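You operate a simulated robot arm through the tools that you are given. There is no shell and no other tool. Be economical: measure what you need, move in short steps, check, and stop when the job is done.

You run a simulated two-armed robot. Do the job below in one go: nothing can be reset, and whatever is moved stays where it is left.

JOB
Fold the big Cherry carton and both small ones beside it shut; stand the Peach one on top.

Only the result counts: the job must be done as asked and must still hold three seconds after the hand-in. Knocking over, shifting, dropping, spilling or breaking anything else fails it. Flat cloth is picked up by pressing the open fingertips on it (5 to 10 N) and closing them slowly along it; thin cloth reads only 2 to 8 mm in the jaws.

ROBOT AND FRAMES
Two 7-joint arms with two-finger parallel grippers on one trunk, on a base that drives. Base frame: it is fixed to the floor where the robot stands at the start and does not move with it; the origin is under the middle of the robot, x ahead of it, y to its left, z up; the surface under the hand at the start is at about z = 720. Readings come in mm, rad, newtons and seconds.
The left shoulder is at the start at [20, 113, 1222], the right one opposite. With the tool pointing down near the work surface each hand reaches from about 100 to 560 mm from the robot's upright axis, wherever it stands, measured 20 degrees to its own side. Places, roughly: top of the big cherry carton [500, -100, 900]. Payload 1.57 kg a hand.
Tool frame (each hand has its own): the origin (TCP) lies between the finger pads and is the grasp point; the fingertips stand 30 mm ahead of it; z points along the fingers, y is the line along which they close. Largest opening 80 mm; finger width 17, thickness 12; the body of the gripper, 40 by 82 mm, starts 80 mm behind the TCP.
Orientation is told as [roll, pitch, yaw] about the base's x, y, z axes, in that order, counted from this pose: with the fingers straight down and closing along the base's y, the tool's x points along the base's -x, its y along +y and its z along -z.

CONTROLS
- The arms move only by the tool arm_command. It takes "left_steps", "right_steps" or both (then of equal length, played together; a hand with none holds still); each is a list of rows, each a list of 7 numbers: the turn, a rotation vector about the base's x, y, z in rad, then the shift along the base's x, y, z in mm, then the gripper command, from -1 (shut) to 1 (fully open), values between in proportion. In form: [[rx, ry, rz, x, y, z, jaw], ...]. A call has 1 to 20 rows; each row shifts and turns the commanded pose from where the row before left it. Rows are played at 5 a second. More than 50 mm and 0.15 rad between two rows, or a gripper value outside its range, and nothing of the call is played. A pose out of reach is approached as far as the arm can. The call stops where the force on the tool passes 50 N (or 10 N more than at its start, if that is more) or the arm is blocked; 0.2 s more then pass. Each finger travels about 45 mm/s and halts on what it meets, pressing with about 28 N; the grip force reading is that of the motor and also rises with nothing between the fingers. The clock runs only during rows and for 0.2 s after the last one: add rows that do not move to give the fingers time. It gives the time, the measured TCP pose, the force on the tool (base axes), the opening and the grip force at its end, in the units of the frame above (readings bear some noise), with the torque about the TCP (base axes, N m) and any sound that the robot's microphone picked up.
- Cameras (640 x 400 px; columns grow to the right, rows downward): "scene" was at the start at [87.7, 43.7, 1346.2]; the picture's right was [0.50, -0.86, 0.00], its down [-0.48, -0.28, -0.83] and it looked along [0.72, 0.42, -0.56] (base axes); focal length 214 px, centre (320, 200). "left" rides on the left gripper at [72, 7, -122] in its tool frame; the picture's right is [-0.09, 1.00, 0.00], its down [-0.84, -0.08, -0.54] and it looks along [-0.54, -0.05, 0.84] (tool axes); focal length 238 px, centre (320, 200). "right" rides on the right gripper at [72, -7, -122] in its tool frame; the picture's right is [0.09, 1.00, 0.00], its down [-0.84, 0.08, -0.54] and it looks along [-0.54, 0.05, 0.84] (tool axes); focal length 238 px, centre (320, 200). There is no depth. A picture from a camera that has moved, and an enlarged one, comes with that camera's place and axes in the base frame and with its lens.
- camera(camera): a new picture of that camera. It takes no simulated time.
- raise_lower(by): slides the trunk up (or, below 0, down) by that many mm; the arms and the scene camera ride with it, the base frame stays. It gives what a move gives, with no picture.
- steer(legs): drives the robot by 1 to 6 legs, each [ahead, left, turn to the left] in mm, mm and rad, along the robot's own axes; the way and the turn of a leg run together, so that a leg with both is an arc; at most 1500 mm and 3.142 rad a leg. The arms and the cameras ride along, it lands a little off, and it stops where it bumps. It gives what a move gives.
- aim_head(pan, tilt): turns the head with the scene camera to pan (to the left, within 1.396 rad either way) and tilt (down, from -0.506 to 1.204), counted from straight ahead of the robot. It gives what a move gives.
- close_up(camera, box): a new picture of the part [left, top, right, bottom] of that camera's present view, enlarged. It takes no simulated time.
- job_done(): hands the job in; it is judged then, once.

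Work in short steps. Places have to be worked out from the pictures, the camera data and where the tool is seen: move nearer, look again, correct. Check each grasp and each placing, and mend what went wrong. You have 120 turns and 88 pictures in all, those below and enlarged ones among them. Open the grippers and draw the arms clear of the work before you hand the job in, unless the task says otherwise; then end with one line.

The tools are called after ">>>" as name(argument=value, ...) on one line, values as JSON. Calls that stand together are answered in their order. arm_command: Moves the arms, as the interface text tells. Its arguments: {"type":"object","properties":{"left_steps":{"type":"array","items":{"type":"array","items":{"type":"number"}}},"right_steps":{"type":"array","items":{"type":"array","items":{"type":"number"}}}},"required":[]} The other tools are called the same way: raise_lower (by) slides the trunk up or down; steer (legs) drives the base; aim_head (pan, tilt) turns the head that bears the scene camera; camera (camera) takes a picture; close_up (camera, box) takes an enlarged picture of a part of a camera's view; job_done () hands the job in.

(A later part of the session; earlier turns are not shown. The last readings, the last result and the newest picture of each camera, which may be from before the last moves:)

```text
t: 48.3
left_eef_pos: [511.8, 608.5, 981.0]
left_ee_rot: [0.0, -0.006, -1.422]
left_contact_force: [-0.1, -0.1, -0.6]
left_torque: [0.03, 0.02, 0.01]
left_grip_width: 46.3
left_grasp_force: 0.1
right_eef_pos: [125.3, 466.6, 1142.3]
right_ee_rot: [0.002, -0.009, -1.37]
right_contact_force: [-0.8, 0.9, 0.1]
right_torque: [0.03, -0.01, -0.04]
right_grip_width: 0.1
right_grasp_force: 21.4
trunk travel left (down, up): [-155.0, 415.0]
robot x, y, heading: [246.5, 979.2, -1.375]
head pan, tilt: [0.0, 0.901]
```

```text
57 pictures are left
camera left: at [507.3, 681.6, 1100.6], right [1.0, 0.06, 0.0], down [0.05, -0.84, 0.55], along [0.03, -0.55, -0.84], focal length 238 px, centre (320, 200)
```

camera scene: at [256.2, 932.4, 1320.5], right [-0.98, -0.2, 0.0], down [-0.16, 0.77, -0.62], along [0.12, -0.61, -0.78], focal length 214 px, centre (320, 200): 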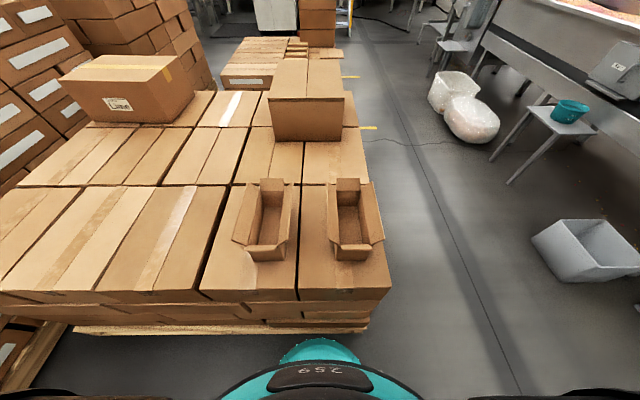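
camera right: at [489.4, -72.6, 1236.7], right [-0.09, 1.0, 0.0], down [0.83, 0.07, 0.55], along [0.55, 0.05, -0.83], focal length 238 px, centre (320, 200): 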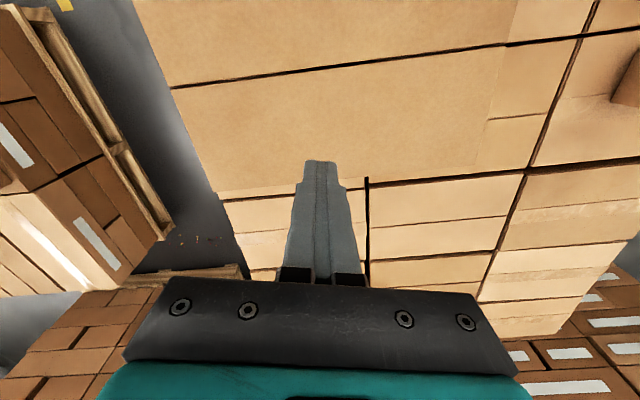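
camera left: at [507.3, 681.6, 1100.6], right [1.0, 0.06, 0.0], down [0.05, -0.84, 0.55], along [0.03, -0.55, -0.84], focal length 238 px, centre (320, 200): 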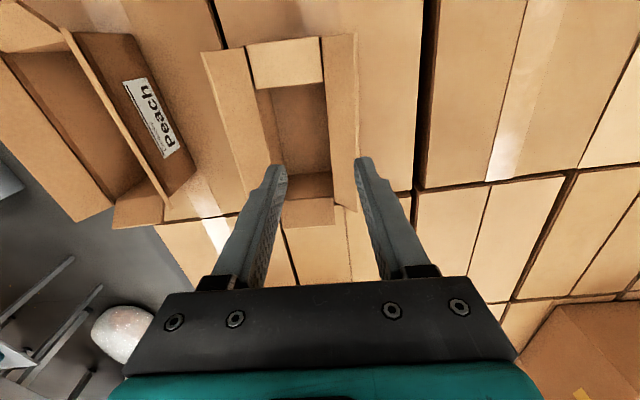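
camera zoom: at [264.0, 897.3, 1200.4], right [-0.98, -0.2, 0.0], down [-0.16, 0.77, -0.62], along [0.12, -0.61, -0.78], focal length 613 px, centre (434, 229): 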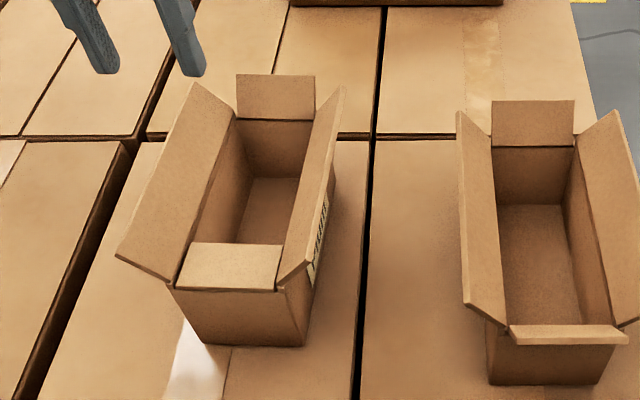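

Plum now centred at about (486,587), axis -1.405. I align the half-open left hand above it and lower to just above the rim.

>>> arm_command(left_steps=[[0, 0, 0.015, -25, -28, 0, 0.15], [0, 0, 0, 0, 0, -45, 0.15], [0, 0, 0, 0, 0, -45, 0.15], [0, 0, 0, 0, 0, 0, 0.15]])

>>> camera(camera="left")

```text
t: 49.3
left_eef_pos: [485.8, 579.8, 889.1]
left_ee_rot: [-0.001, -0.006, -1.404]
left_contact_force: [0.7, 0.5, 0.1]
left_torque: [0.0, -0.02, -0.02]
left_grip_width: 45.9
left_grasp_force: 0.0
right_eef_pos: [123.9, 467.1, 1141.6]
right_ee_rot: [0.003, -0.009, -1.37]
right_contact_force: [-0.3, 0.3, -0.2]
right_torque: [0.03, 0.01, 0.03]
right_grip_width: 0.0
right_grasp_force: 21.7
trunk travel left (down, up): [-155.0, 415.0]
robot x, y, heading: [245.2, 981.4, -1.367]
head pan, tilt: [0.0, 0.901]
```

```text
56 pictures are left
camera left: at [480.4, 652.9, 1010.8], right [1.0, 0.07, 0.0], down [0.06, -0.83, 0.55], along [0.04, -0.55, -0.84], focal length 238 px, centre (320, 200)
```

left: 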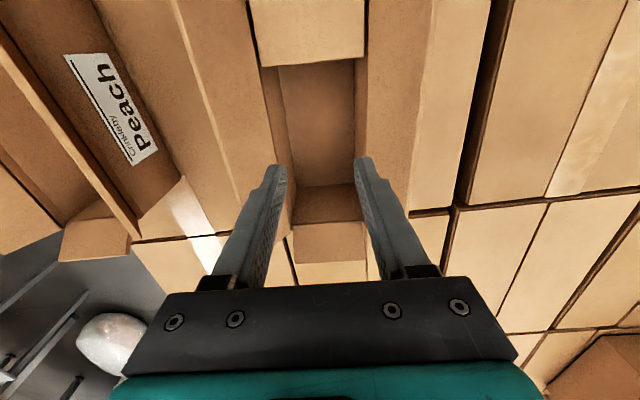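

Well aligned. Lower into the carton, then spread the fingers.

>>> arm_command(left_steps=[[0, 0, 0, 2, 0, -25, 0.1], [0, 0, 0, 0, 0, -25, 0.1], [0, 0, 0, 0, 0, -20, 0.1], [0, 0, 0, 0, 0, -14, 0.1], [0, 0, 0, 0, 0, 0, 0.4], [0, 0, 0, 0, 0, 0, 1], [0, 0, 0, 0, 0, 0, 1], [0, 0, 0, 0, 0, 0, 1]])

>>> camera(camera="left")

```text
t: 51.1
left_eef_pos: [500.2, 598.9, 818.9]
left_ee_rot: [-0.003, -0.009, -1.405]
left_contact_force: [-1.1, 0.8, -0.8]
left_torque: [-0.07, -0.05, -0.1]
left_grip_width: 48.8
left_grasp_force: 0.1
left hand out of reach, approached as far as the arm can: row 2, 3, 4
right_eef_pos: [123.7, 467.5, 1141.1]
right_ee_rot: [0.004, -0.009, -1.372]
right_contact_force: [-0.3, 0.0, 0.8]
right_torque: [0.0, 0.01, 0.01]
right_grip_width: 0.0
right_grasp_force: 20.8
trunk travel left (down, up): [-155.0, 415.0]
robot x, y, heading: [248.2, 978.8, -1.371]
head pan, tilt: [0.0, 0.901]
```

```text
55 pictures are left
camera left: at [495.5, 671.9, 940.0], right [1.0, 0.07, 0.0], down [0.06, -0.83, 0.55], along [0.04, -0.55, -0.84], focal length 238 px, centre (320, 200)
```

left: 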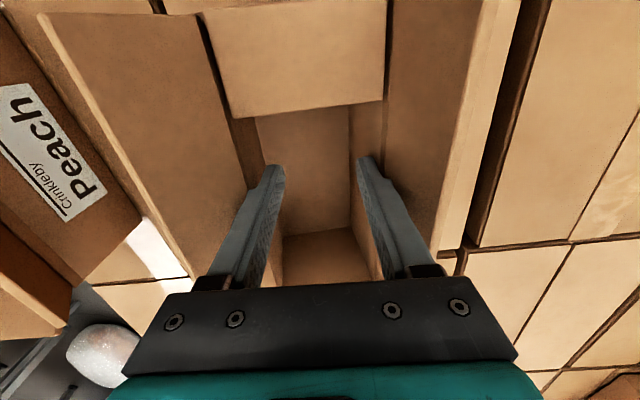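

Fingers halted at 48.8 mm against the inner walls – gripped, though only ~20 mm deep (arm posture limit). I try a small lift.

>>> arm_command(left_steps=[[0, 0, 0, 0, 0, 15, 1], [0, 0, 0, 0, 0, 15, 1], [0, 0, 0, 0, 0, 10, 1], [0, 0, 0, 0, 0, 0, 1]])

>>> close_up(camera="scene", box=[160, 100, 400, 260])

```text
t: 52.1
left_eef_pos: [498.4, 598.4, 859.8]
left_ee_rot: [-0.002, -0.006, -1.404]
left_contact_force: [0.3, 0.2, -2.1]
left_torque: [0.04, 0.0, -0.04]
left_grip_width: 56.3
left_grasp_force: 0.0
right_eef_pos: [124.8, 467.5, 1141.7]
right_ee_rot: [0.003, -0.009, -1.369]
right_contact_force: [0.2, 0.7, 0.6]
right_torque: [-0.02, -0.01, -0.02]
right_grip_width: 0.0
right_grasp_force: 21.4
trunk travel left (down, up): [-155.0, 415.0]
robot x, y, heading: [246.9, 982.2, -1.373]
head pan, tilt: [0.0, 0.901]
```

```text
2.50 times, centred on (280, 180) of scene
camera zoom: at [264.1, 897.2, 1200.4], right [-0.98, -0.2, 0.0], down [-0.16, 0.77, -0.62], along [0.12, -0.61, -0.78], focal length 536 px, centre (420, 250)
```

zoom: 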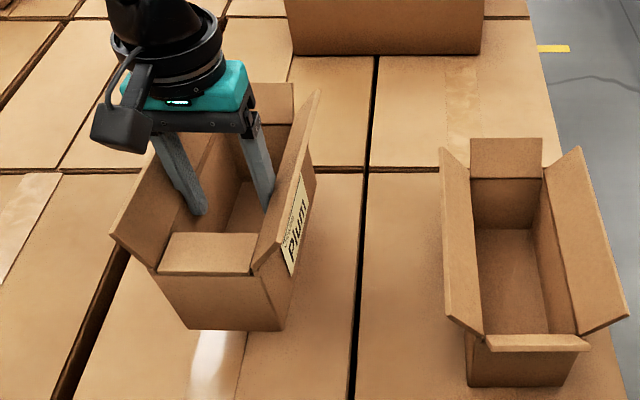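

The inside grip holds and lifts Plum (~2 N). I bring it ~65 mm toward the robot and set it down, staying gripped so the right hand can fold the far end flap.

>>> arm_command(left_steps=[[0, 0, 0.03, -8, 33, 0, 1], [0, 0, 0, -8, 33, 0, 1], [0, 0, 0, 0, 0, -15, 1], [0, 0, 0, 0, 0, -12, 1], [0, 0, 0, 0, 0, -6, 1], [0, 0, 0, 0, 0, -4, 1], [0, 0, 0, 0, 0, 0, 1]])

>>> close_up(camera="scene", box=[160, 100, 400, 260])

```text
t: 53.7
left_eef_pos: [484.5, 664.7, 824.1]
left_ee_rot: [0.0, -0.008, -1.376]
left_contact_force: [-0.2, 0.3, -3.4]
left_torque: [0.04, -0.01, 0.01]
left_grip_width: 56.4
left_grasp_force: 0.0
right_eef_pos: [124.4, 467.7, 1141.7]
right_ee_rot: [0.004, -0.01, -1.371]
right_contact_force: [0.9, -0.6, 0.2]
right_torque: [0.05, 0.02, 0.04]
right_grip_width: 0.0
right_grasp_force: 21.1
trunk travel left (down, up): [-155.0, 415.0]
robot x, y, heading: [244.6, 980.7, -1.369]
head pan, tilt: [0.0, 0.901]
```

```text
2.50 times, centred on (280, 180) of scene
camera zoom: at [264.1, 897.3, 1200.4], right [-0.98, -0.2, 0.0], down [-0.16, 0.77, -0.62], along [0.12, -0.61, -0.78], focal length 536 px, centre (420, 250)
```

zoom: 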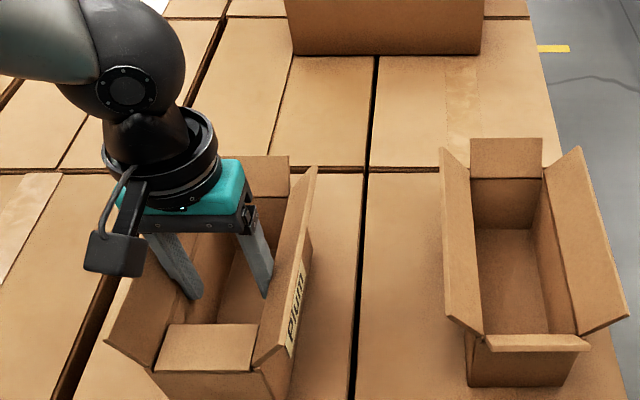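

Still hanging slightly. Lower a bit more until it touches.

>>> arm_command(left_steps=[[0, 0, 0, 0, 0, -4, 1], [0, 0, 0, 0, 0, -3, 1], [0, 0, 0, 0, 0, 0, 1]])

>>> camera(camera="scene")

```text
t: 54.5
left_eef_pos: [482.0, 664.0, 816.5]
left_ee_rot: [-0.002, -0.011, -1.375]
left_contact_force: [-1.8, 1.3, 16.6]
left_torque: [0.08, -0.2, 0.11]
left_grip_width: 56.3
left_grasp_force: 0.1
right_eef_pos: [123.8, 469.1, 1141.7]
right_ee_rot: [0.005, -0.011, -1.371]
right_contact_force: [0.4, 0.0, 1.0]
right_torque: [0.0, -0.03, 0.01]
right_grip_width: 0.0
right_grasp_force: 21.3
trunk travel left (down, up): [-155.0, 415.0]
robot x, y, heading: [247.4, 982.4, -1.372]
head pan, tilt: [0.0, 0.901]
```

```text
52 pictures are left
camera scene: at [263.2, 898.3, 1200.6], right [-0.98, -0.2, 0.0], down [-0.16, 0.77, -0.62], along [0.12, -0.61, -0.78], focal length 214 px, centre (320, 200)
```

scene: 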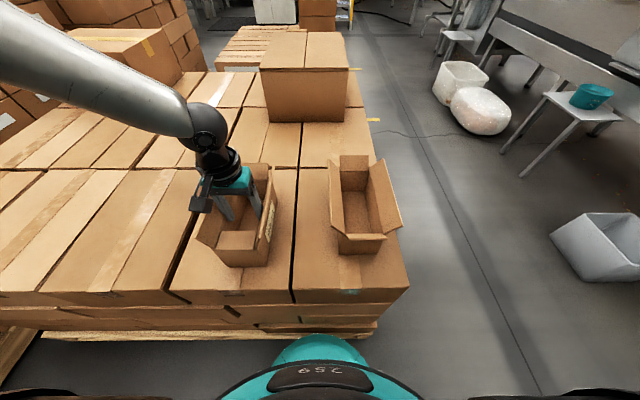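

Plum is down. I release, rise, close the fingers, tilt 0.35 and go beyond the far flap (now expected hinge at (503,558)).

>>> arm_command(left_steps=[[0, 0, 0, 0, 0, 1, 0.1], [0, 0, 0, 0, 0, 0, 0.1], [0, 0, 0, 0, 0, 40, 0], [0, 0, 0, 0, 0, 45, -1], [0, 0, 0, 0, 0, 45, -1], [-0.086, -0.017, 0, 8, -39, 0, -1], [-0.086, -0.017, 0, 8, -39, 0, -1], [-0.086, -0.017, 0, 8, -39, 0, -1], [-0.086, -0.017, 0, 8, -39, 0, -1], [0, 0, 0, 0, 0, 0, -1]])

>>> close_up(camera="scene", box=[160, 120, 400, 280])

```text
t: 56.7
left_eef_pos: [516.6, 509.5, 945.4]
left_ee_rot: [-0.001, -0.36, -1.375]
left_contact_force: [-0.2, -0.3, 1.2]
left_torque: [0.01, -0.04, 0.02]
left_grip_width: 0.3
left_grasp_force: 20.8
right_eef_pos: [124.7, 467.5, 1142.1]
right_ee_rot: [0.003, -0.009, -1.372]
right_contact_force: [-0.4, -0.1, 0.0]
right_torque: [0.01, 0.02, -0.01]
right_grip_width: 0.0
right_grasp_force: 21.4
trunk travel left (down, up): [-155.0, 415.0]
robot x, y, heading: [244.5, 981.4, -1.369]
head pan, tilt: [0.0, 0.901]
```

```text
2.50 times, centred on (280, 200) of scene
camera zoom: at [264.0, 897.4, 1200.4], right [-0.98, -0.2, 0.0], down [-0.16, 0.77, -0.62], along [0.12, -0.61, -0.78], focal length 536 px, centre (420, 200)
```

zoom: 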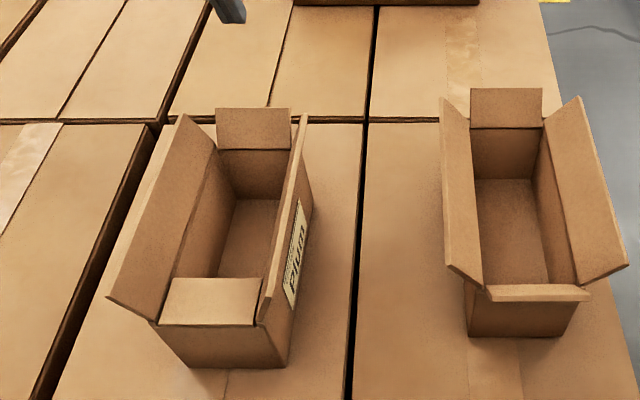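

Far hinge confirmed at (503,562). Lower behind the flap, then check before pulling.

>>> arm_command(left_steps=[[0, 0, 0, -2, 0, -35, -1], [0, 0, 0, 0, 0, -35, -1], [0, 0, 0, 0, 0, -18, -1], [0, 0, 0, 0, 0, 0, -1]])

>>> close_up(camera="scene", box=[160, 120, 400, 280])

```text
t: 57.7
left_eef_pos: [512.4, 509.8, 858.7]
left_ee_rot: [-0.002, -0.36, -1.375]
left_contact_force: [0.5, 0.3, -0.7]
left_torque: [0.02, 0.02, -0.03]
left_grip_width: 0.0
left_grasp_force: 21.2
right_eef_pos: [125.7, 467.2, 1141.2]
right_ee_rot: [0.005, -0.007, -1.37]
right_contact_force: [-0.3, -0.4, -0.1]
right_torque: [0.0, -0.01, 0.02]
right_grip_width: 0.1
right_grasp_force: 21.0
trunk travel left (down, up): [-155.0, 415.0]
robot x, y, heading: [245.9, 981.0, -1.373]
head pan, tilt: [0.0, 0.901]
```

```text
2.50 times, centred on (280, 200) of scene
camera zoom: at [264.1, 897.3, 1200.4], right [-0.98, -0.2, 0.0], down [-0.16, 0.77, -0.62], along [0.12, -0.61, -0.78], focal length 536 px, centre (420, 200)
```

zoom: 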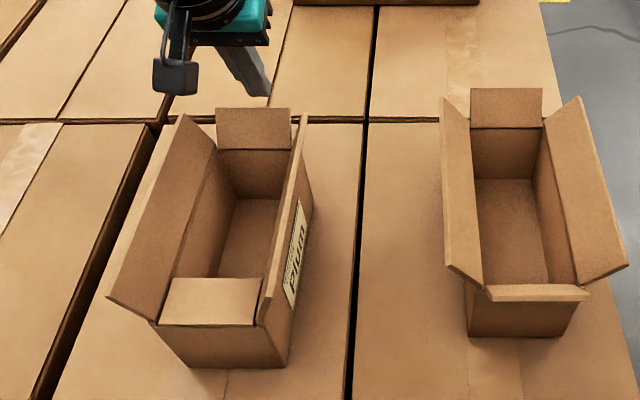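

Now pull toward the robot over the hinge and press down lightly.

>>> arm_command(left_steps=[[0, 0, 0, -4, 20, 0, -1], [0, 0, 0, -4, 20, 0, -1], [0, 0, 0, -4, 20, 0, -1], [0, 0, 0, -3, 15, 0, -1], [0, 0, 0, -3, 13, -5, -1], [0, 0, 0, 0, 3, -6, -1], [0, 0, 0, 0, 0, -3, -1], [0, 0, 0, 0, 0, 0, -1]])

>>> close_up(camera="scene", box=[160, 120, 400, 280])

```text
t: 59.5
left_eef_pos: [497.0, 601.5, 843.3]
left_ee_rot: [-0.001, -0.355, -1.377]
left_contact_force: [-0.9, -1.3, 1.1]
left_torque: [0.01, 0.01, 0.01]
left_grip_width: 0.0
left_grasp_force: 21.2
right_eef_pos: [125.0, 467.8, 1141.9]
right_ee_rot: [0.004, -0.007, -1.37]
right_contact_force: [-0.4, 0.2, 0.4]
right_torque: [0.02, 0.0, 0.0]
right_grip_width: 0.0
right_grasp_force: 21.5
trunk travel left (down, up): [-155.0, 415.0]
robot x, y, heading: [247.5, 979.3, -1.371]
head pan, tilt: [0.0, 0.901]
```

```text
2.50 times, centred on (280, 200) of scene
camera zoom: at [264.1, 897.4, 1200.4], right [-0.98, -0.2, 0.0], down [-0.16, 0.77, -0.62], along [0.12, -0.61, -0.78], focal length 536 px, centre (420, 200)
```

zoom: 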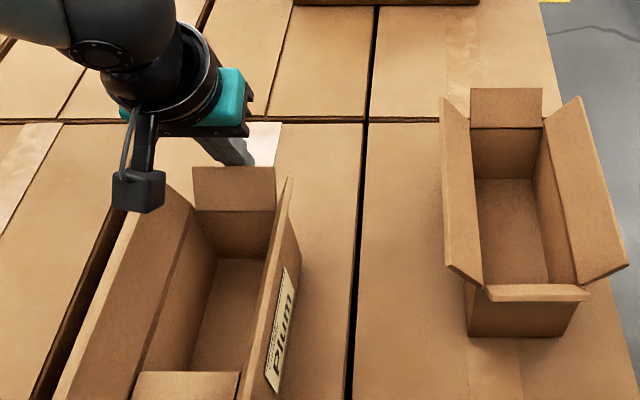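

The carton slid instead of folding (far hinge now at (490,638)). Perhaps hinge is damped; I test a slow pull of 24 mm.

>>> arm_command(left_steps=[[0, 0, 0, -0.4, 2, 0, -1], [0, 0, 0, -0.4, 2, 0, -1], [0, 0, 0, -0.4, 2, 0, -1], [0, 0, 0, -0.4, 2, 0, -1], [0, 0, 0, -0.4, 2, 0, -1], [0, 0, 0, -0.4, 2, 0, -1], [0, 0, 0, -0.4, 2, 0, -1], [0, 0, 0, -0.4, 2, 0, -1], [0, 0, 0, -0.4, 2, 0, -1], [0, 0, 0, -0.4, 2, 0, -1], [0, 0, 0, -0.4, 2, 0, -1], [0, 0, 0, -0.4, 2, 0, -1]])

>>> close_up(camera="scene", box=[160, 120, 400, 280])

```text
t: 62.1
left_eef_pos: [489.7, 624.5, 844.9]
left_ee_rot: [-0.001, -0.361, -1.376]
left_contact_force: [-0.4, -1.4, 18.4]
left_torque: [0.17, 0.03, -0.01]
left_grip_width: 0.2
left_grasp_force: 21.2
right_eef_pos: [123.3, 467.7, 1141.9]
right_ee_rot: [0.005, -0.011, -1.37]
right_contact_force: [-0.1, 0.9, 0.5]
right_torque: [0.0, 0.0, -0.02]
right_grip_width: 0.1
right_grasp_force: 21.4
trunk travel left (down, up): [-155.0, 415.0]
robot x, y, heading: [243.2, 978.2, -1.37]
head pan, tilt: [0.0, 0.901]
```

```text
2.50 times, centred on (280, 200) of scene
camera zoom: at [263.4, 898.1, 1200.6], right [-0.98, -0.2, 0.0], down [-0.16, 0.77, -0.62], along [0.12, -0.61, -0.78], focal length 536 px, centre (420, 200)
```

zoom: 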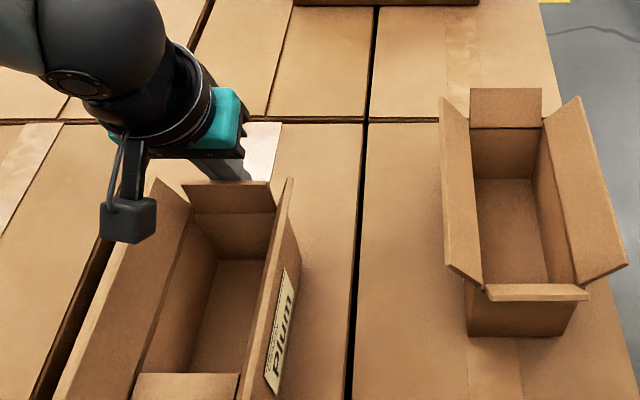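

Slow motion folds it without sliding: damped hinges. I raise the tip 12 mm and continue slowly over the hinge.

>>> arm_command(left_steps=[[0, 0, 0, 0, 0, 6, -1], [0, 0, 0, 0, 0, 6, -1], [0, 0, 0, -0.6, 3, 0, -1], [0, 0, 0, -0.6, 3, 0, -1], [0, 0, 0, -0.6, 3, 0, -1], [0, 0, 0, -0.6, 3, 0, -1], [0, 0, 0, -0.6, 3, 0, -1], [0, 0, 0, -0.6, 3, 0, -1], [0, 0, 0, -0.6, 3, 0, -1], [0, 0, 0, -0.6, 3, 0, -1], [0, 0, 0, -0.6, 3, 0, -1], [0, 0, 0, -0.6, 3, 0, -1], [0, 0, 0, -0.6, 3, 0, -1], [0, 0, 0, -0.6, 3, 0, -1], [0, 0, 0, -0.6, 3, 0, -1], [0, 0, 0, -0.6, 3, -1, -1], [0, 0, 0, -0.6, 3, -2, -1], [0, 0, 0, -0.6, 3, -3, -1], [0, 0, 0, 0, 0, -3, -1], [0, 0, 0, 0, 0, 0, -1]])

>>> close_up(camera="scene", box=[160, 120, 400, 280])

```text
t: 66.3
left_eef_pos: [481.0, 672.5, 846.7]
left_ee_rot: [-0.002, -0.359, -1.376]
left_contact_force: [0.5, 0.8, 0.6]
left_torque: [0.01, -0.01, 0.02]
left_grip_width: 0.0
left_grasp_force: 21.3
right_eef_pos: [125.5, 467.0, 1140.4]
right_ee_rot: [0.004, -0.008, -1.37]
right_contact_force: [0.8, -0.3, 0.0]
right_torque: [0.04, -0.03, -0.03]
right_grip_width: 0.0
right_grasp_force: 21.3
trunk travel left (down, up): [-155.0, 415.0]
robot x, y, heading: [248.1, 981.3, -1.376]
head pan, tilt: [0.0, 0.901]
```

```text
2.50 times, centred on (280, 200) of scene
camera zoom: at [264.0, 897.4, 1200.4], right [-0.98, -0.2, 0.0], down [-0.16, 0.77, -0.62], along [0.12, -0.61, -0.78], focal length 536 px, centre (420, 200)
```

zoom: 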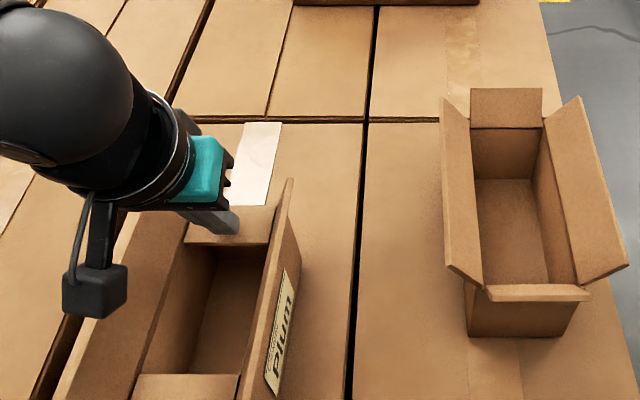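

Both end flaps of Plum are in. Now its left long flap: move outside it (tip at ~(568,755)).

>>> arm_command(left_steps=[[0, 0, 0, 0, 0, 40, -1], [0.086, 0.017, 0, 0, 0, 40, -1], [0.086, 0.017, 0, 30, 28, 0, -1], [0.086, 0.017, 0, 30, 28, 0, -1], [0.086, 0.017, 0, 29, 29, 0, -1], [0, 0, 0, 0, 0, -35, -1], [0, 0, 0, 0, 0, -30, -1], [0, 0, 0, 0, 0, 0, -1]])

>>> close_up(camera="scene", box=[130, 120, 370, 280])

```text
t: 68.1
left_eef_pos: [570.1, 758.8, 862.4]
left_ee_rot: [0.0, -0.007, -1.375]
left_contact_force: [0.1, -0.3, 0.6]
left_torque: [-0.02, 0.0, 0.0]
left_grip_width: 0.0
left_grasp_force: 21.6
right_eef_pos: [124.1, 466.5, 1141.8]
right_ee_rot: [0.003, -0.007, -1.369]
right_contact_force: [0.6, 0.3, -0.4]
right_torque: [0.0, 0.02, 0.01]
right_grip_width: 0.0
right_grasp_force: 21.1
trunk travel left (down, up): [-155.0, 415.0]
robot x, y, heading: [246.4, 983.2, -1.374]
head pan, tilt: [0.0, 0.901]
```

```text
2.50 times, centred on (250, 200) of scene
camera zoom: at [264.1, 897.5, 1200.4], right [-0.98, -0.2, 0.0], down [-0.16, 0.77, -0.62], along [0.12, -0.61, -0.78], focal length 536 px, centre (495, 200)
```

zoom: 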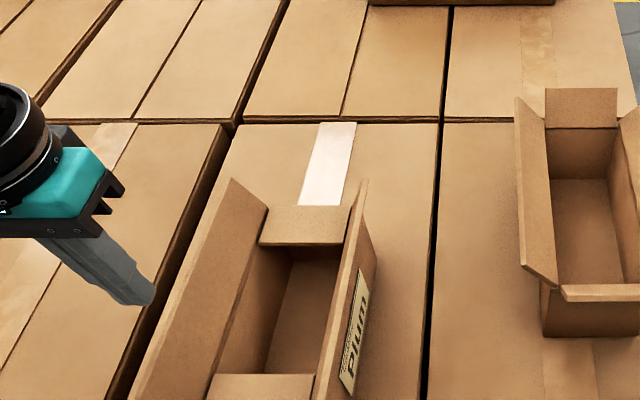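

Push slowly inward.

>>> arm_command(left_steps=[[0, 0, 0, -12, -2.3, 0, -1], [0, 0, 0, -2.9, -0.6, 0, -1], [0, 0, 0, -2.9, -0.6, 0, -1], [0, 0, 0, -2.9, -0.6, 0, -1], [0, 0, 0, -2.9, -0.6, 0, -1], [0, 0, 0, -2.9, -0.6, 0, -1], [0, 0, 0, -2.9, -0.6, 0, -1], [0, 0, 0, -2.9, -0.6, 0, -1], [0, 0, 0, -2.9, -0.6, 0, -1], [0, 0, 0, -2.9, -0.6, 0, -1], [0, 0, 0, -2.9, -0.6, 0, -1], [0, 0, 0, -2.9, -0.6, 0, -1], [0, 0, 0, -2.9, -0.6, 0, -1], [0, 0, 0, -2.9, -0.6, 0, -1], [0, 0, 0, -2.9, -0.6, 0, -1], [0, 0, 0, -2.9, -0.6, 0, -1], [0, 0, 0, -2.9, -0.6, 0, -1], [0, 0, 0, -2.9, -0.6, 0, -1], [0, 0, 0, -2.9, -0.6, 0, -1], [0, 0, 0, -2.9, -0.6, 0, -1]])

>>> close_up(camera="scene", box=[130, 120, 370, 280])

```text
t: 72.3
left_eef_pos: [502.8, 743.3, 861.9]
left_ee_rot: [0.0, -0.005, -1.374]
left_contact_force: [-0.8, -0.2, -0.7]
left_torque: [-0.02, 0.01, -0.01]
left_grip_width: 0.0
left_grasp_force: 21.7
right_eef_pos: [124.4, 467.8, 1141.1]
right_ee_rot: [0.003, -0.01, -1.37]
right_contact_force: [-0.4, 0.7, -0.2]
right_torque: [-0.02, -0.01, -0.04]
right_grip_width: 0.1
right_grasp_force: 21.2
trunk travel left (down, up): [-155.0, 415.0]
robot x, y, heading: [248.3, 980.8, -1.371]
head pan, tilt: [0.0, 0.901]
```

```text
2.50 times, centred on (250, 200) of scene
camera zoom: at [264.0, 897.3, 1200.4], right [-0.98, -0.2, 0.0], down [-0.16, 0.77, -0.62], along [0.12, -0.61, -0.78], focal length 536 px, centre (495, 200)
```

zoom: 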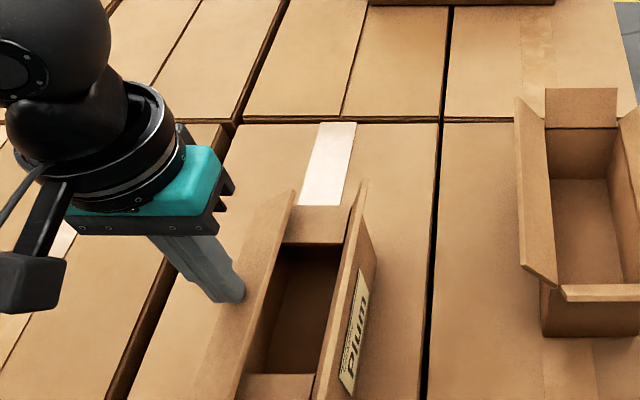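

Working well. Continue over and press down.

>>> arm_command(left_steps=[[0, 0, 0, -2.9, -0.6, 0, -1], [0, 0, 0, -2.9, -0.6, 0, -1], [0, 0, 0, -2.9, -0.6, 0, -1], [0, 0, 0, -2.9, -0.6, 0, -1], [0, 0, 0, -2.9, -0.6, 0, -1], [0, 0, 0, -2.9, -0.6, 0, -1], [0, 0, 0, -2.9, -0.6, -1, -1], [0, 0, 0, -2.9, -0.6, -2, -1], [0, 0, 0, -2.9, -0.6, -3, -1], [0, 0, 0, -1.5, -0.3, -3, -1], [0, 0, 0, 0, 0, -3, -1], [0, 0, 0, 0, 0, -3, -1], [0, 0, 0, 0, 0, 0, -1]])

>>> close_up(camera="scene", box=[130, 120, 370, 280])

```text
t: 75.1
left_eef_pos: [473.2, 736.8, 849.7]
left_ee_rot: [0.001, -0.013, -1.375]
left_contact_force: [6.3, 2.2, 30.5]
left_torque: [0.24, -0.2, 0.09]
left_grip_width: 0.0
left_grasp_force: 20.9
right_eef_pos: [123.1, 468.0, 1143.0]
right_ee_rot: [0.003, -0.012, -1.37]
right_contact_force: [0.3, -0.6, 0.4]
right_torque: [0.03, -0.01, 0.02]
right_grip_width: 0.0
right_grasp_force: 21.2
trunk travel left (down, up): [-155.0, 415.0]
robot x, y, heading: [245.0, 983.6, -1.369]
head pan, tilt: [0.0, 0.901]
```

```text
2.50 times, centred on (250, 200) of scene
camera zoom: at [263.7, 898.6, 1200.8], right [-0.98, -0.2, 0.0], down [-0.16, 0.77, -0.62], along [0.12, -0.61, -0.78], focal length 536 px, centre (495, 200)
```

zoom: 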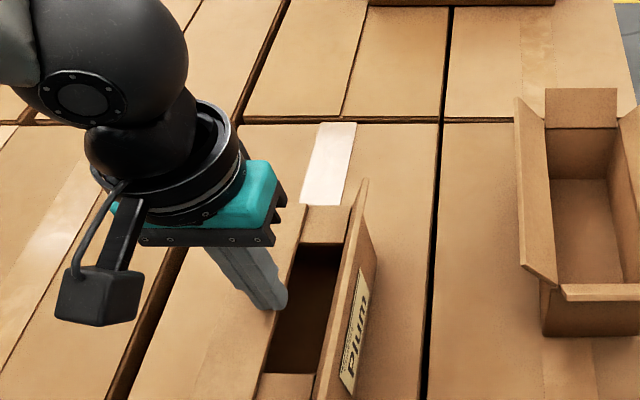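

Nearly flat. Now the right long flap: go over to its outer side at ~(372,717).

>>> arm_command(left_steps=[[0, 0, 0, 0, 0, 40, -1], [0, 0, 0, 0, 0, 40, -1], [0, 0, 0, -35, -7, 0, -1], [0, 0, 0, -34, -7, 0, -1], [0, 0, 0, -32, -6, 0, -1], [0, 0, 0, 0, 0, -40, -1], [0, 0, 0, 0, 0, -28, -1], [0, 0, 0, 0, 0, 0, -1]])

>>> close_up(camera="scene", box=[160, 120, 400, 280])

```text
t: 76.9
left_eef_pos: [377.7, 720.6, 861.9]
left_ee_rot: [-0.003, -0.007, -1.375]
left_contact_force: [0.1, 0.0, 0.2]
left_torque: [-0.03, 0.02, -0.02]
left_grip_width: 0.0
left_grasp_force: 21.4
left hand out of reach, approached as far as the arm can: row 7
right_eef_pos: [124.3, 466.6, 1143.5]
right_ee_rot: [0.003, -0.009, -1.369]
right_contact_force: [0.1, -0.1, 1.0]
right_torque: [-0.02, 0.0, -0.01]
right_grip_width: 0.1
right_grasp_force: 21.2
trunk travel left (down, up): [-155.0, 415.0]
robot x, y, heading: [247.3, 982.4, -1.367]
head pan, tilt: [0.0, 0.901]
```

```text
2.50 times, centred on (280, 200) of scene
camera zoom: at [264.0, 897.3, 1200.4], right [-0.98, -0.2, 0.0], down [-0.16, 0.77, -0.62], along [0.12, -0.61, -0.78], focal length 536 px, centre (420, 200)
```

zoom: 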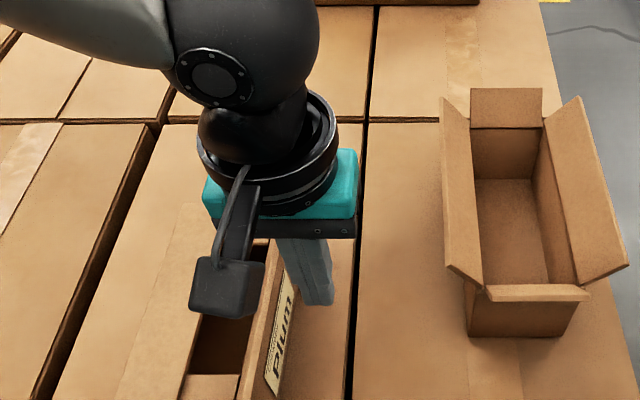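

Position is right. Push slowly toward +x.

>>> arm_command(left_steps=[[0, 0, 0, 6, 1.2, 0, -1], [0, 0, 0, 6, 1.2, 0, -1], [0, 0, 0, 2.9, 0.6, 0, -1], [0, 0, 0, 2.9, 0.6, 0, -1], [0, 0, 0, 2.9, 0.6, 0, -1], [0, 0, 0, 2.9, 0.6, 0, -1], [0, 0, 0, 2.9, 0.6, 0, -1], [0, 0, 0, 2.9, 0.6, 0, -1], [0, 0, 0, 2.9, 0.6, 0, -1], [0, 0, 0, 2.9, 0.6, 0, -1], [0, 0, 0, 2.9, 0.6, 0, -1], [0, 0, 0, 2.9, 0.6, 0, -1], [0, 0, 0, 2.9, 0.6, 0, -1], [0, 0, 0, 2.9, 0.6, 0, -1], [0, 0, 0, 2.9, 0.6, 0, -1], [0, 0, 0, 2.9, 0.6, 0, -1], [0, 0, 0, 2.9, 0.6, 0, -1], [0, 0, 0, 2.9, 0.6, 0, -1], [0, 0, 0, 2.9, 0.6, 0, -1], [0, 0, 0, 2.9, 0.6, 0, -1]])

>>> arm_command(left_steps=[[0, 0, 0, 2.9, 0.6, 0, -1], [0, 0, 0, 2.9, 0.6, 0, -1], [0, 0, 0, 2.9, 0.6, 0, -1], [0, 0, 0, 2.9, 0.6, 0, -1], [0, 0, 0, 2.9, 0.6, -1, -1], [0, 0, 0, 1.5, 0.3, -3, -1], [0, 0, 0, 0, 0, -3, -1], [0, 0, 0, 0, 0, -3, -1], [0, 0, 0, 0, 0, -2, -1], [0, 0, 0, 0, 0, 0, -1]])

>>> close_up(camera="scene", box=[160, 120, 400, 280])

```text
t: 81.1
left_eef_pos: [442.1, 731.9, 859.0]
left_ee_rot: [-0.001, -0.006, -1.375]
left_contact_force: [-1.1, -0.3, -0.7]
left_torque: [0.02, 0.0, 0.02]
left_grip_width: 0.0
left_grasp_force: 21.7
right_eef_pos: [124.5, 467.8, 1141.4]
right_ee_rot: [0.004, -0.009, -1.371]
right_contact_force: [-0.3, -0.3, 0.1]
right_torque: [-0.01, -0.03, 0.03]
right_grip_width: 0.2
right_grasp_force: 21.5
trunk travel left (down, up): [-155.0, 415.0]
robot x, y, heading: [244.9, 982.0, -1.369]
head pan, tilt: [0.0, 0.901]
```

```text
t: 83.3
left_eef_pos: [458.8, 734.6, 848.4]
left_ee_rot: [0.001, -0.011, -1.375]
left_contact_force: [8.4, 3.4, 27.7]
left_torque: [0.23, -0.2, -0.04]
left_grip_width: 0.0
left_grasp_force: 21.5
right_eef_pos: [124.3, 469.2, 1140.5]
right_ee_rot: [0.004, -0.012, -1.369]
right_contact_force: [0.1, 0.0, 0.1]
right_torque: [0.03, 0.0, -0.01]
right_grip_width: 0.0
right_grasp_force: 21.0
trunk travel left (down, up): [-155.0, 415.0]
robot x, y, heading: [245.0, 980.8, -1.369]
head pan, tilt: [0.0, 0.901]
```

```text
2.50 times, centred on (280, 200) of scene
camera zoom: at [264.0, 898.6, 1200.8], right [-0.98, -0.2, 0.0], down [-0.16, 0.77, -0.62], along [0.12, -0.61, -0.78], focal length 536 px, centre (420, 200)
```

zoom: 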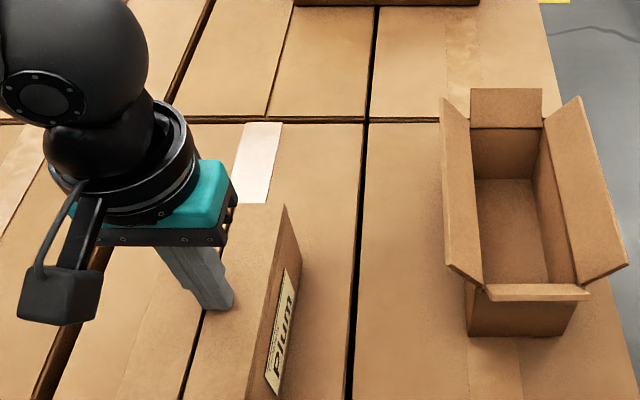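

Plum looks shut. I lift the hand clear sideways to inspect it.

>>> arm_command(left_steps=[[0, 0, 0, 0, 0, 40, -1], [0, 0, 0, 0, 0, 45, -1], [0, 0, 0, 45, 9, 10, -1], [0, 0, 0, 45, 9, 10, -1], [0, 0, 0, 45, 9, 0, -1], [0, 0, 0, 0, 0, 0, -1]])

>>> close_up(camera="scene", box=[150, 150, 390, 310])

```text
t: 84.7
left_eef_pos: [590.7, 764.3, 953.7]
left_ee_rot: [0.0, -0.007, -1.377]
left_contact_force: [0.0, 0.4, -0.2]
left_torque: [-0.04, -0.01, -0.01]
left_grip_width: 0.0
left_grasp_force: 21.3
right_eef_pos: [123.8, 466.4, 1140.5]
right_ee_rot: [0.002, -0.007, -1.37]
right_contact_force: [0.2, -0.1, -0.4]
right_torque: [-0.04, 0.01, -0.01]
right_grip_width: 0.1
right_grasp_force: 20.9
trunk travel left (down, up): [-155.0, 415.0]
robot x, y, heading: [246.8, 984.8, -1.375]
head pan, tilt: [0.0, 0.901]
```

```text
2.50 times, centred on (270, 230) of scene
camera zoom: at [264.1, 897.4, 1200.4], right [-0.98, -0.2, 0.0], down [-0.16, 0.77, -0.62], along [0.12, -0.61, -0.78], focal length 536 px, centre (445, 125)
```

zoom: 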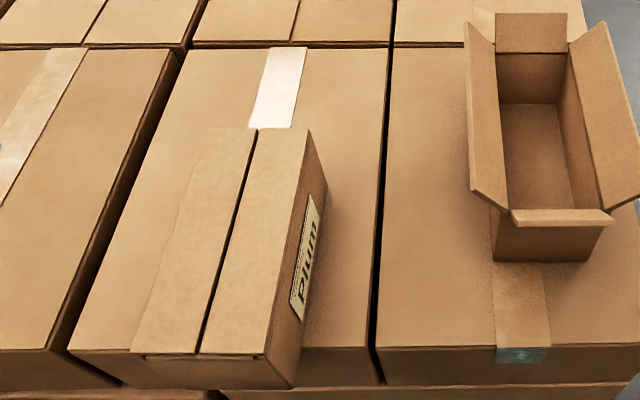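

Plum is neatly shut. Next Peach's end flaps with the right hand: go in front of its near end flap (tip ≈(204,720), z 832).

>>> arm_command(right_steps=[[0, 0, 0, 13, 42, -20, -1], [0, 0, 0, 13, 42, -20, -1], [0, 0, 0, 13, 42, -20, -1], [0, 0, 0, 13, 42, -20, -1], [0, 0, 0, 14, 42, -20, -1], [0, 0, 0, 14, 43, -20, -1], [0, 0, 0, 0, 0, -40, -1], [0, 0, 0, 0, 0, -40, -1], [0, 0, 0, 0, 0, -40, -1], [0, 0, 0, 0, 0, -39, -1], [0, 0, 0, 0, 0, 0, -1]])

>>> close_up(camera="scene", box=[230, 130, 470, 290])

```text
t: 87.1
left_eef_pos: [589.6, 763.3, 955.8]
left_ee_rot: [-0.001, -0.006, -1.376]
left_contact_force: [0.2, -0.6, 0.5]
left_torque: [0.0, 0.0, 0.03]
left_grip_width: 0.0
left_grasp_force: 21.3
right_eef_pos: [205.8, 719.4, 861.3]
right_ee_rot: [0.003, -0.008, -1.369]
right_contact_force: [-0.2, -0.1, 0.1]
right_torque: [0.02, 0.01, -0.03]
right_grip_width: 0.0
right_grasp_force: 21.5
trunk travel left (down, up): [-155.0, 415.0]
robot x, y, heading: [244.7, 982.7, -1.371]
head pan, tilt: [0.0, 0.901]
```

```text
2.50 times, centred on (350, 210) of scene
camera zoom: at [264.0, 897.4, 1200.4], right [-0.98, -0.2, 0.0], down [-0.16, 0.77, -0.62], along [0.12, -0.61, -0.78], focal length 536 px, centre (245, 175)
```

zoom: 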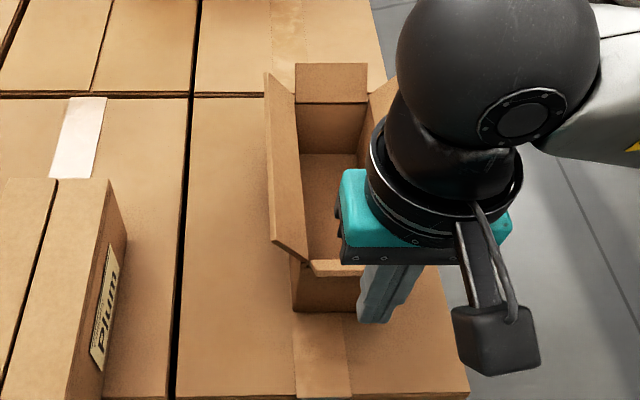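

Aligned. Push slowly inward, then down.

>>> arm_command(right_steps=[[0, 0, 0, 1.2, -6, 0, -1], [0, 0, 0, 1.2, -6, 0, -1], [0, 0, 0, 0.6, -2.9, 0, -1], [0, 0, 0, 0.6, -2.9, 0, -1], [0, 0, 0, 0.6, -2.9, 0, -1], [0, 0, 0, 0.6, -2.9, 0, -1], [0, 0, 0, 0.6, -2.9, 0, -1], [0, 0, 0, 0.6, -2.9, 0, -1], [0, 0, 0, 0.6, -2.9, 0, -1], [0, 0, 0, 0.6, -2.9, 0, -1], [0, 0, 0, 0.6, -2.9, 0, -1], [0, 0, 0, 0.6, -2.9, 0, -1], [0, 0, 0, 0.6, -2.9, 0, -1], [0, 0, 0, 0.6, -2.9, 0, -1], [0, 0, 0, 0.6, -2.9, 0, -1], [0, 0, 0, 0.6, -2.9, 0, -1], [0, 0, 0, 0.6, -2.9, 0, -1], [0, 0, 0, 0.6, -2.9, 0, -1], [0, 0, 0, 0.6, -2.9, 0, -1], [0, 0, 0, 0.6, -2.9, 0, -1]])

>>> arm_command(right_steps=[[0, 0, 0, 0.6, -2.9, 0, -1], [0, 0, 0, 0.6, -2.9, 0, -1], [0, 0, 0, 0.6, -2.9, 0, -1], [0, 0, 0, 0.6, -2.9, 0, -1], [0, 0, 0, 0.6, -2.9, 0, -1], [0, 0, 0, 0.6, -2.9, -2, -1], [0, 0, 0, 0.6, -2.9, -3, -1], [0, 0, 0, 0.3, -1.5, -3, -1], [0, 0, 0, 0, 0, -3, -1], [0, 0, 0, 0, 0, -3, -1], [0, 0, 0, 0, 0, -3, -1], [0, 0, 0, 0, 0, 0, -1]])

>>> close_up(camera="scene", box=[230, 130, 470, 290])

```text
t: 91.3
left_eef_pos: [589.5, 765.2, 953.6]
left_ee_rot: [0.0, -0.007, -1.376]
left_contact_force: [-0.5, 0.2, 0.0]
left_torque: [-0.03, 0.0, 0.0]
left_grip_width: 0.3
left_grasp_force: 20.7
right_eef_pos: [217.3, 657.2, 862.7]
right_ee_rot: [0.005, -0.009, -1.368]
right_contact_force: [0.3, -0.7, 0.0]
right_torque: [0.02, 0.02, -0.02]
right_grip_width: 0.0
right_grasp_force: 21.7
trunk travel left (down, up): [-155.0, 415.0]
robot x, y, heading: [243.5, 982.1, -1.372]
head pan, tilt: [0.0, 0.901]
```

```text
t: 93.9
left_eef_pos: [589.6, 765.1, 952.7]
left_ee_rot: [-0.001, -0.006, -1.375]
left_contact_force: [-0.6, -0.6, -0.1]
left_torque: [0.0, -0.01, -0.01]
left_grip_width: 0.2
left_grasp_force: 20.7
right_eef_pos: [222.0, 635.2, 844.9]
right_ee_rot: [0.004, -0.009, -1.37]
right_contact_force: [0.0, -0.1, -0.1]
right_torque: [0.01, -0.01, 0.0]
right_grip_width: 0.2
right_grasp_force: 21.3
trunk travel left (down, up): [-155.0, 415.0]
robot x, y, heading: [245.8, 983.6, -1.37]
head pan, tilt: [0.0, 0.901]
```

```text
2.50 times, centred on (350, 210) of scene
camera zoom: at [264.0, 897.4, 1200.4], right [-0.98, -0.2, 0.0], down [-0.16, 0.77, -0.62], along [0.12, -0.61, -0.78], focal length 536 px, centre (245, 175)
```

zoom: 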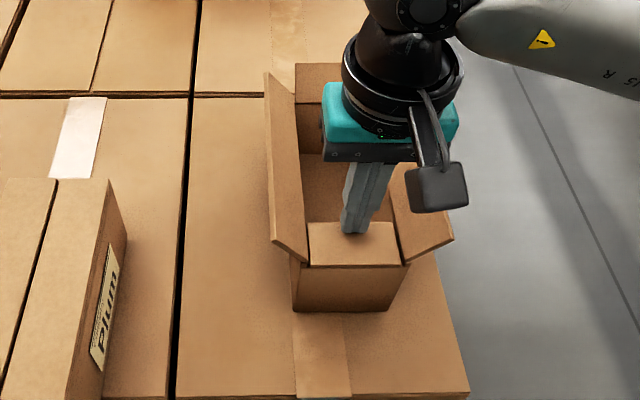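

Near end flap done, carton didn't move. Now far flap: tilt right tool 0.6 rad and hover beyond it.

>>> arm_command(right_steps=[[0, 0, 0, 0, 0, 40, -1], [0, 0, 0, 0, 0, 40, -1], [0, 0, 0, 0, 0, 30, -1], [-0.118, -0.024, 0, 9, -40, 0, -1], [-0.118, -0.024, 0, 9, -40, 0, -1], [-0.118, -0.024, 0, 9, -40, 0, -1], [-0.118, -0.024, 0, 9, -40, 0, -1], [-0.118, -0.024, 0, 9, -40, 0, -1], [0, 0, 0, 0, 0, -40, -1], [0, 0, 0, 0, 0, 0, -1]])

>>> close_up(camera="scene", box=[230, 130, 470, 290])

```text
t: 96.1
left_eef_pos: [588.7, 763.7, 953.5]
left_ee_rot: [0.0, -0.009, -1.375]
left_contact_force: [-0.2, -0.2, -0.3]
left_torque: [-0.01, 0.01, -0.01]
left_grip_width: 0.0
left_grasp_force: 21.2
right_eef_pos: [270.2, 433.6, 916.4]
right_ee_rot: [0.006, -0.613, -1.372]
right_contact_force: [-0.3, -0.3, -0.7]
right_torque: [0.01, 0.04, -0.01]
right_grip_width: 0.2
right_grasp_force: 21.6
trunk travel left (down, up): [-155.0, 415.0]
robot x, y, heading: [244.9, 981.6, -1.367]
head pan, tilt: [0.0, 0.901]
```

```text
2.50 times, centred on (350, 210) of scene
camera zoom: at [264.0, 897.3, 1200.4], right [-0.98, -0.2, 0.0], down [-0.16, 0.77, -0.62], along [0.12, -0.61, -0.78], focal length 536 px, centre (245, 175)
```

zoom: 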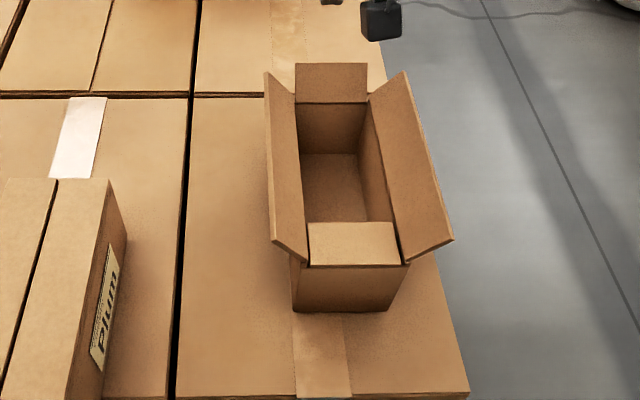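

Hinge confirmed at (254,479). Lower behind the flap.

>>> arm_command(right_steps=[[0, 0, 0, -3, 0, -30, -1], [0, 0, 0, 0, 0, -30, -1], [0, 0, 0, 0, 0, 0, -1]])

>>> close_up(camera="scene", box=[230, 110, 470, 270])

```text
t: 96.9
left_eef_pos: [589.3, 763.9, 954.0]
left_ee_rot: [0.0, -0.007, -1.375]
left_contact_force: [0.6, -0.3, -0.5]
left_torque: [-0.03, 0.0, 0.0]
left_grip_width: 0.0
left_grasp_force: 21.3
right_eef_pos: [265.0, 433.6, 856.1]
right_ee_rot: [0.007, -0.611, -1.37]
right_contact_force: [0.4, -0.1, 0.2]
right_torque: [0.0, 0.0, -0.01]
right_grip_width: 0.2
right_grasp_force: 20.9
trunk travel left (down, up): [-155.0, 415.0]
robot x, y, heading: [242.5, 986.3, -1.368]
head pan, tilt: [0.0, 0.901]
```

```text
2.50 times, centred on (350, 190) of scene
camera zoom: at [264.1, 897.3, 1200.4], right [-0.98, -0.2, 0.0], down [-0.16, 0.77, -0.62], along [0.12, -0.61, -0.78], focal length 536 px, centre (245, 225)
```

zoom: 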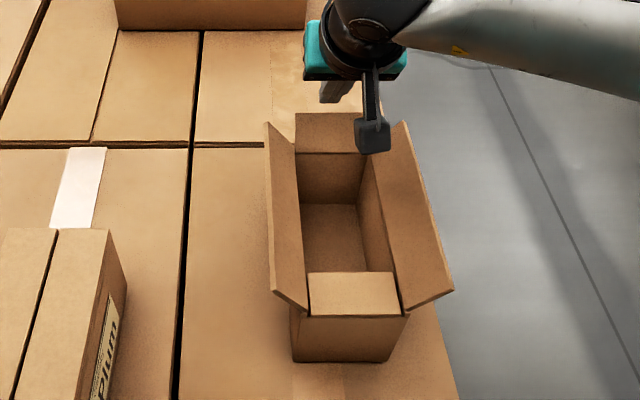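

Pull slowly toward the robot.

>>> arm_command(right_steps=[[0, 0, 0, -1.2, 6, 0, -1], [0, 0, 0, -1.2, 6, 0, -1], [0, 0, 0, -0.6, 2.9, 0, -1], [0, 0, 0, -0.6, 2.9, 0, -1], [0, 0, 0, -0.6, 2.9, 0, -1], [0, 0, 0, -0.6, 2.9, 0, -1], [0, 0, 0, -0.6, 2.9, 0, -1], [0, 0, 0, -0.6, 2.9, 0, -1], [0, 0, 0, -0.6, 2.9, 0, -1], [0, 0, 0, -0.6, 2.9, 0, -1], [0, 0, 0, -0.6, 2.9, 0, -1], [0, 0, 0, -0.6, 2.9, 0, -1], [0, 0, 0, -0.6, 2.9, 0, -1], [0, 0, 0, -0.6, 2.9, 0, -1], [0, 0, 0, -0.6, 2.9, 0, -1], [0, 0, 0, -0.6, 2.9, 0, -1], [0, 0, 0, -0.6, 2.9, 0, -1], [0, 0, 0, -0.6, 2.9, 0, -1], [0, 0, 0, -0.6, 2.9, 0, -1], [0, 0, 0, -0.6, 2.9, 0, -1]])

>>> arm_command(right_steps=[[0, 0, 0, -0.6, 2.9, 0, -1], [0, 0, 0, -0.6, 2.9, 0, -1], [0, 0, 0, -0.6, 2.9, 0, -1], [0, 0, 0, -0.6, 2.9, 0, -1], [0, 0, 0, -0.6, 2.9, 0, -1], [0, 0, 0, -0.6, 2.9, 0, -1], [0, 0, 0, -0.6, 2.9, 0, -1], [0, 0, 0, -0.6, 2.9, -2, -1], [0, 0, 0, -0.6, 2.9, -3, -1], [0, 0, 0, -0.6, 2.9, -3, -1], [0, 0, 0, 0, 0, -3, -1], [0, 0, 0, 0, 0, -3, -1], [0, 0, 0, 0, 0, 0, -1]])

>>> close_up(camera="scene", box=[230, 110, 470, 270])

```text
t: 101.1
left_eef_pos: [590.5, 763.6, 953.5]
left_ee_rot: [-0.001, -0.006, -1.375]
left_contact_force: [0.1, 0.5, -0.6]
left_torque: [-0.02, 0.0, 0.02]
left_grip_width: 0.0
left_grasp_force: 21.5
right_eef_pos: [251.0, 497.1, 854.6]
right_ee_rot: [0.005, -0.61, -1.373]
right_contact_force: [1.1, -2.5, 2.6]
right_torque: [-0.03, -0.01, 0.04]
right_grip_width: 0.0
right_grasp_force: 21.1
trunk travel left (down, up): [-155.0, 415.0]
robot x, y, heading: [245.6, 977.9, -1.372]
head pan, tilt: [0.0, 0.901]
```

```text
t: 103.9
left_eef_pos: [590.1, 765.2, 953.3]
left_ee_rot: [-0.001, -0.009, -1.376]
left_contact_force: [-0.4, -0.2, -0.9]
left_torque: [-0.01, 0.01, 0.01]
left_grip_width: 0.0
left_grasp_force: 20.9
right_eef_pos: [245.9, 525.0, 845.4]
right_ee_rot: [0.007, -0.618, -1.373]
right_contact_force: [1.2, -9.5, 18.9]
right_torque: [0.01, 0.05, 0.05]
right_grip_width: 0.0
right_grasp_force: 20.8
trunk travel left (down, up): [-155.0, 415.0]
robot x, y, heading: [245.8, 985.8, -1.367]
head pan, tilt: [0.0, 0.901]
```

```text
2.50 times, centred on (350, 190) of scene
camera zoom: at [264.1, 897.6, 1200.5], right [-0.98, -0.2, 0.0], down [-0.16, 0.77, -0.62], along [0.12, -0.61, -0.78], focal length 536 px, centre (245, 225)
```

zoom: 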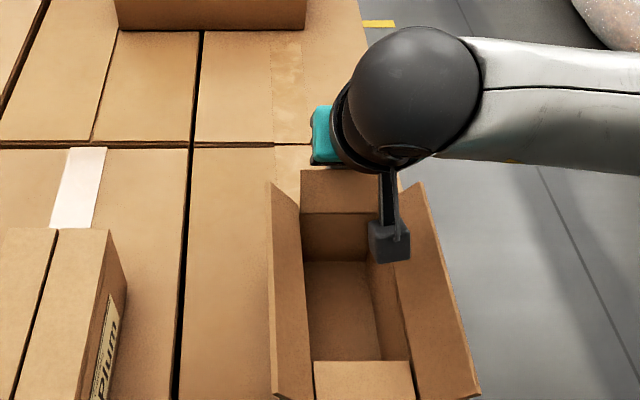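

With the slanted finger it slid again (hinge now at ≈(234,559), within vertical reach). I back off, rise, untilt and come down vertically behind the flap.

>>> arm_command(right_steps=[[0, 0, 0, 3, -15, 0, -1], [0, 0, 0, 2, -10, 35, -1], [0, 0, 0, 0, 0, 45, -1], [0.118, 0.024, 0, 0, 0, 20, -1], [0.118, 0.024, 0, 0, 0, 0, -1], [0.118, 0.024, 0, 0, 0, 0, -1], [0.118, 0.024, 0, 0, 0, 0, -1], [0.118, 0.024, 0, 0, 0, 0, -1], [0, 0, 0, -3, 3, -40, -1], [0, 0, 0, 0, 0, -42, -1], [0, 0, 0, 0, 0, 0, -1]])

>>> close_up(camera="scene", box=[230, 130, 470, 290])

```text
t: 106.3
left_eef_pos: [589.2, 764.5, 952.6]
left_ee_rot: [0.001, -0.007, -1.376]
left_contact_force: [-0.3, 0.1, 0.2]
left_torque: [0.0, 0.0, -0.01]
left_grip_width: 0.0
left_grasp_force: 20.7
right_eef_pos: [247.8, 504.6, 861.8]
right_ee_rot: [0.003, -0.01, -1.368]
right_contact_force: [0.1, -0.1, -0.3]
right_torque: [0.02, 0.02, 0.01]
right_grip_width: 0.1
right_grasp_force: 21.2
trunk travel left (down, up): [-155.0, 415.0]
robot x, y, heading: [244.3, 980.9, -1.368]
head pan, tilt: [0.0, 0.901]
```

```text
2.50 times, centred on (350, 210) of scene
camera zoom: at [264.1, 897.3, 1200.4], right [-0.98, -0.2, 0.0], down [-0.16, 0.77, -0.62], along [0.12, -0.61, -0.78], focal length 536 px, centre (245, 175)
```

zoom: 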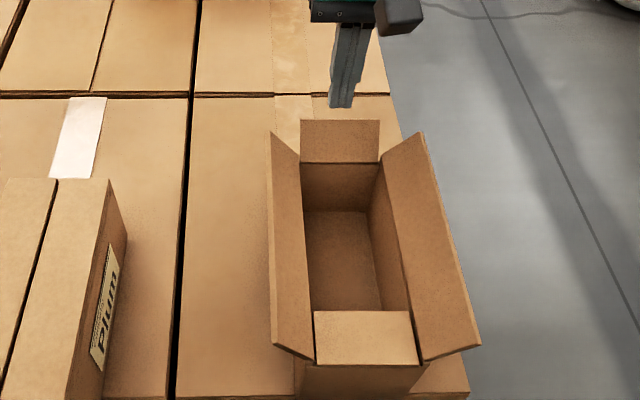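

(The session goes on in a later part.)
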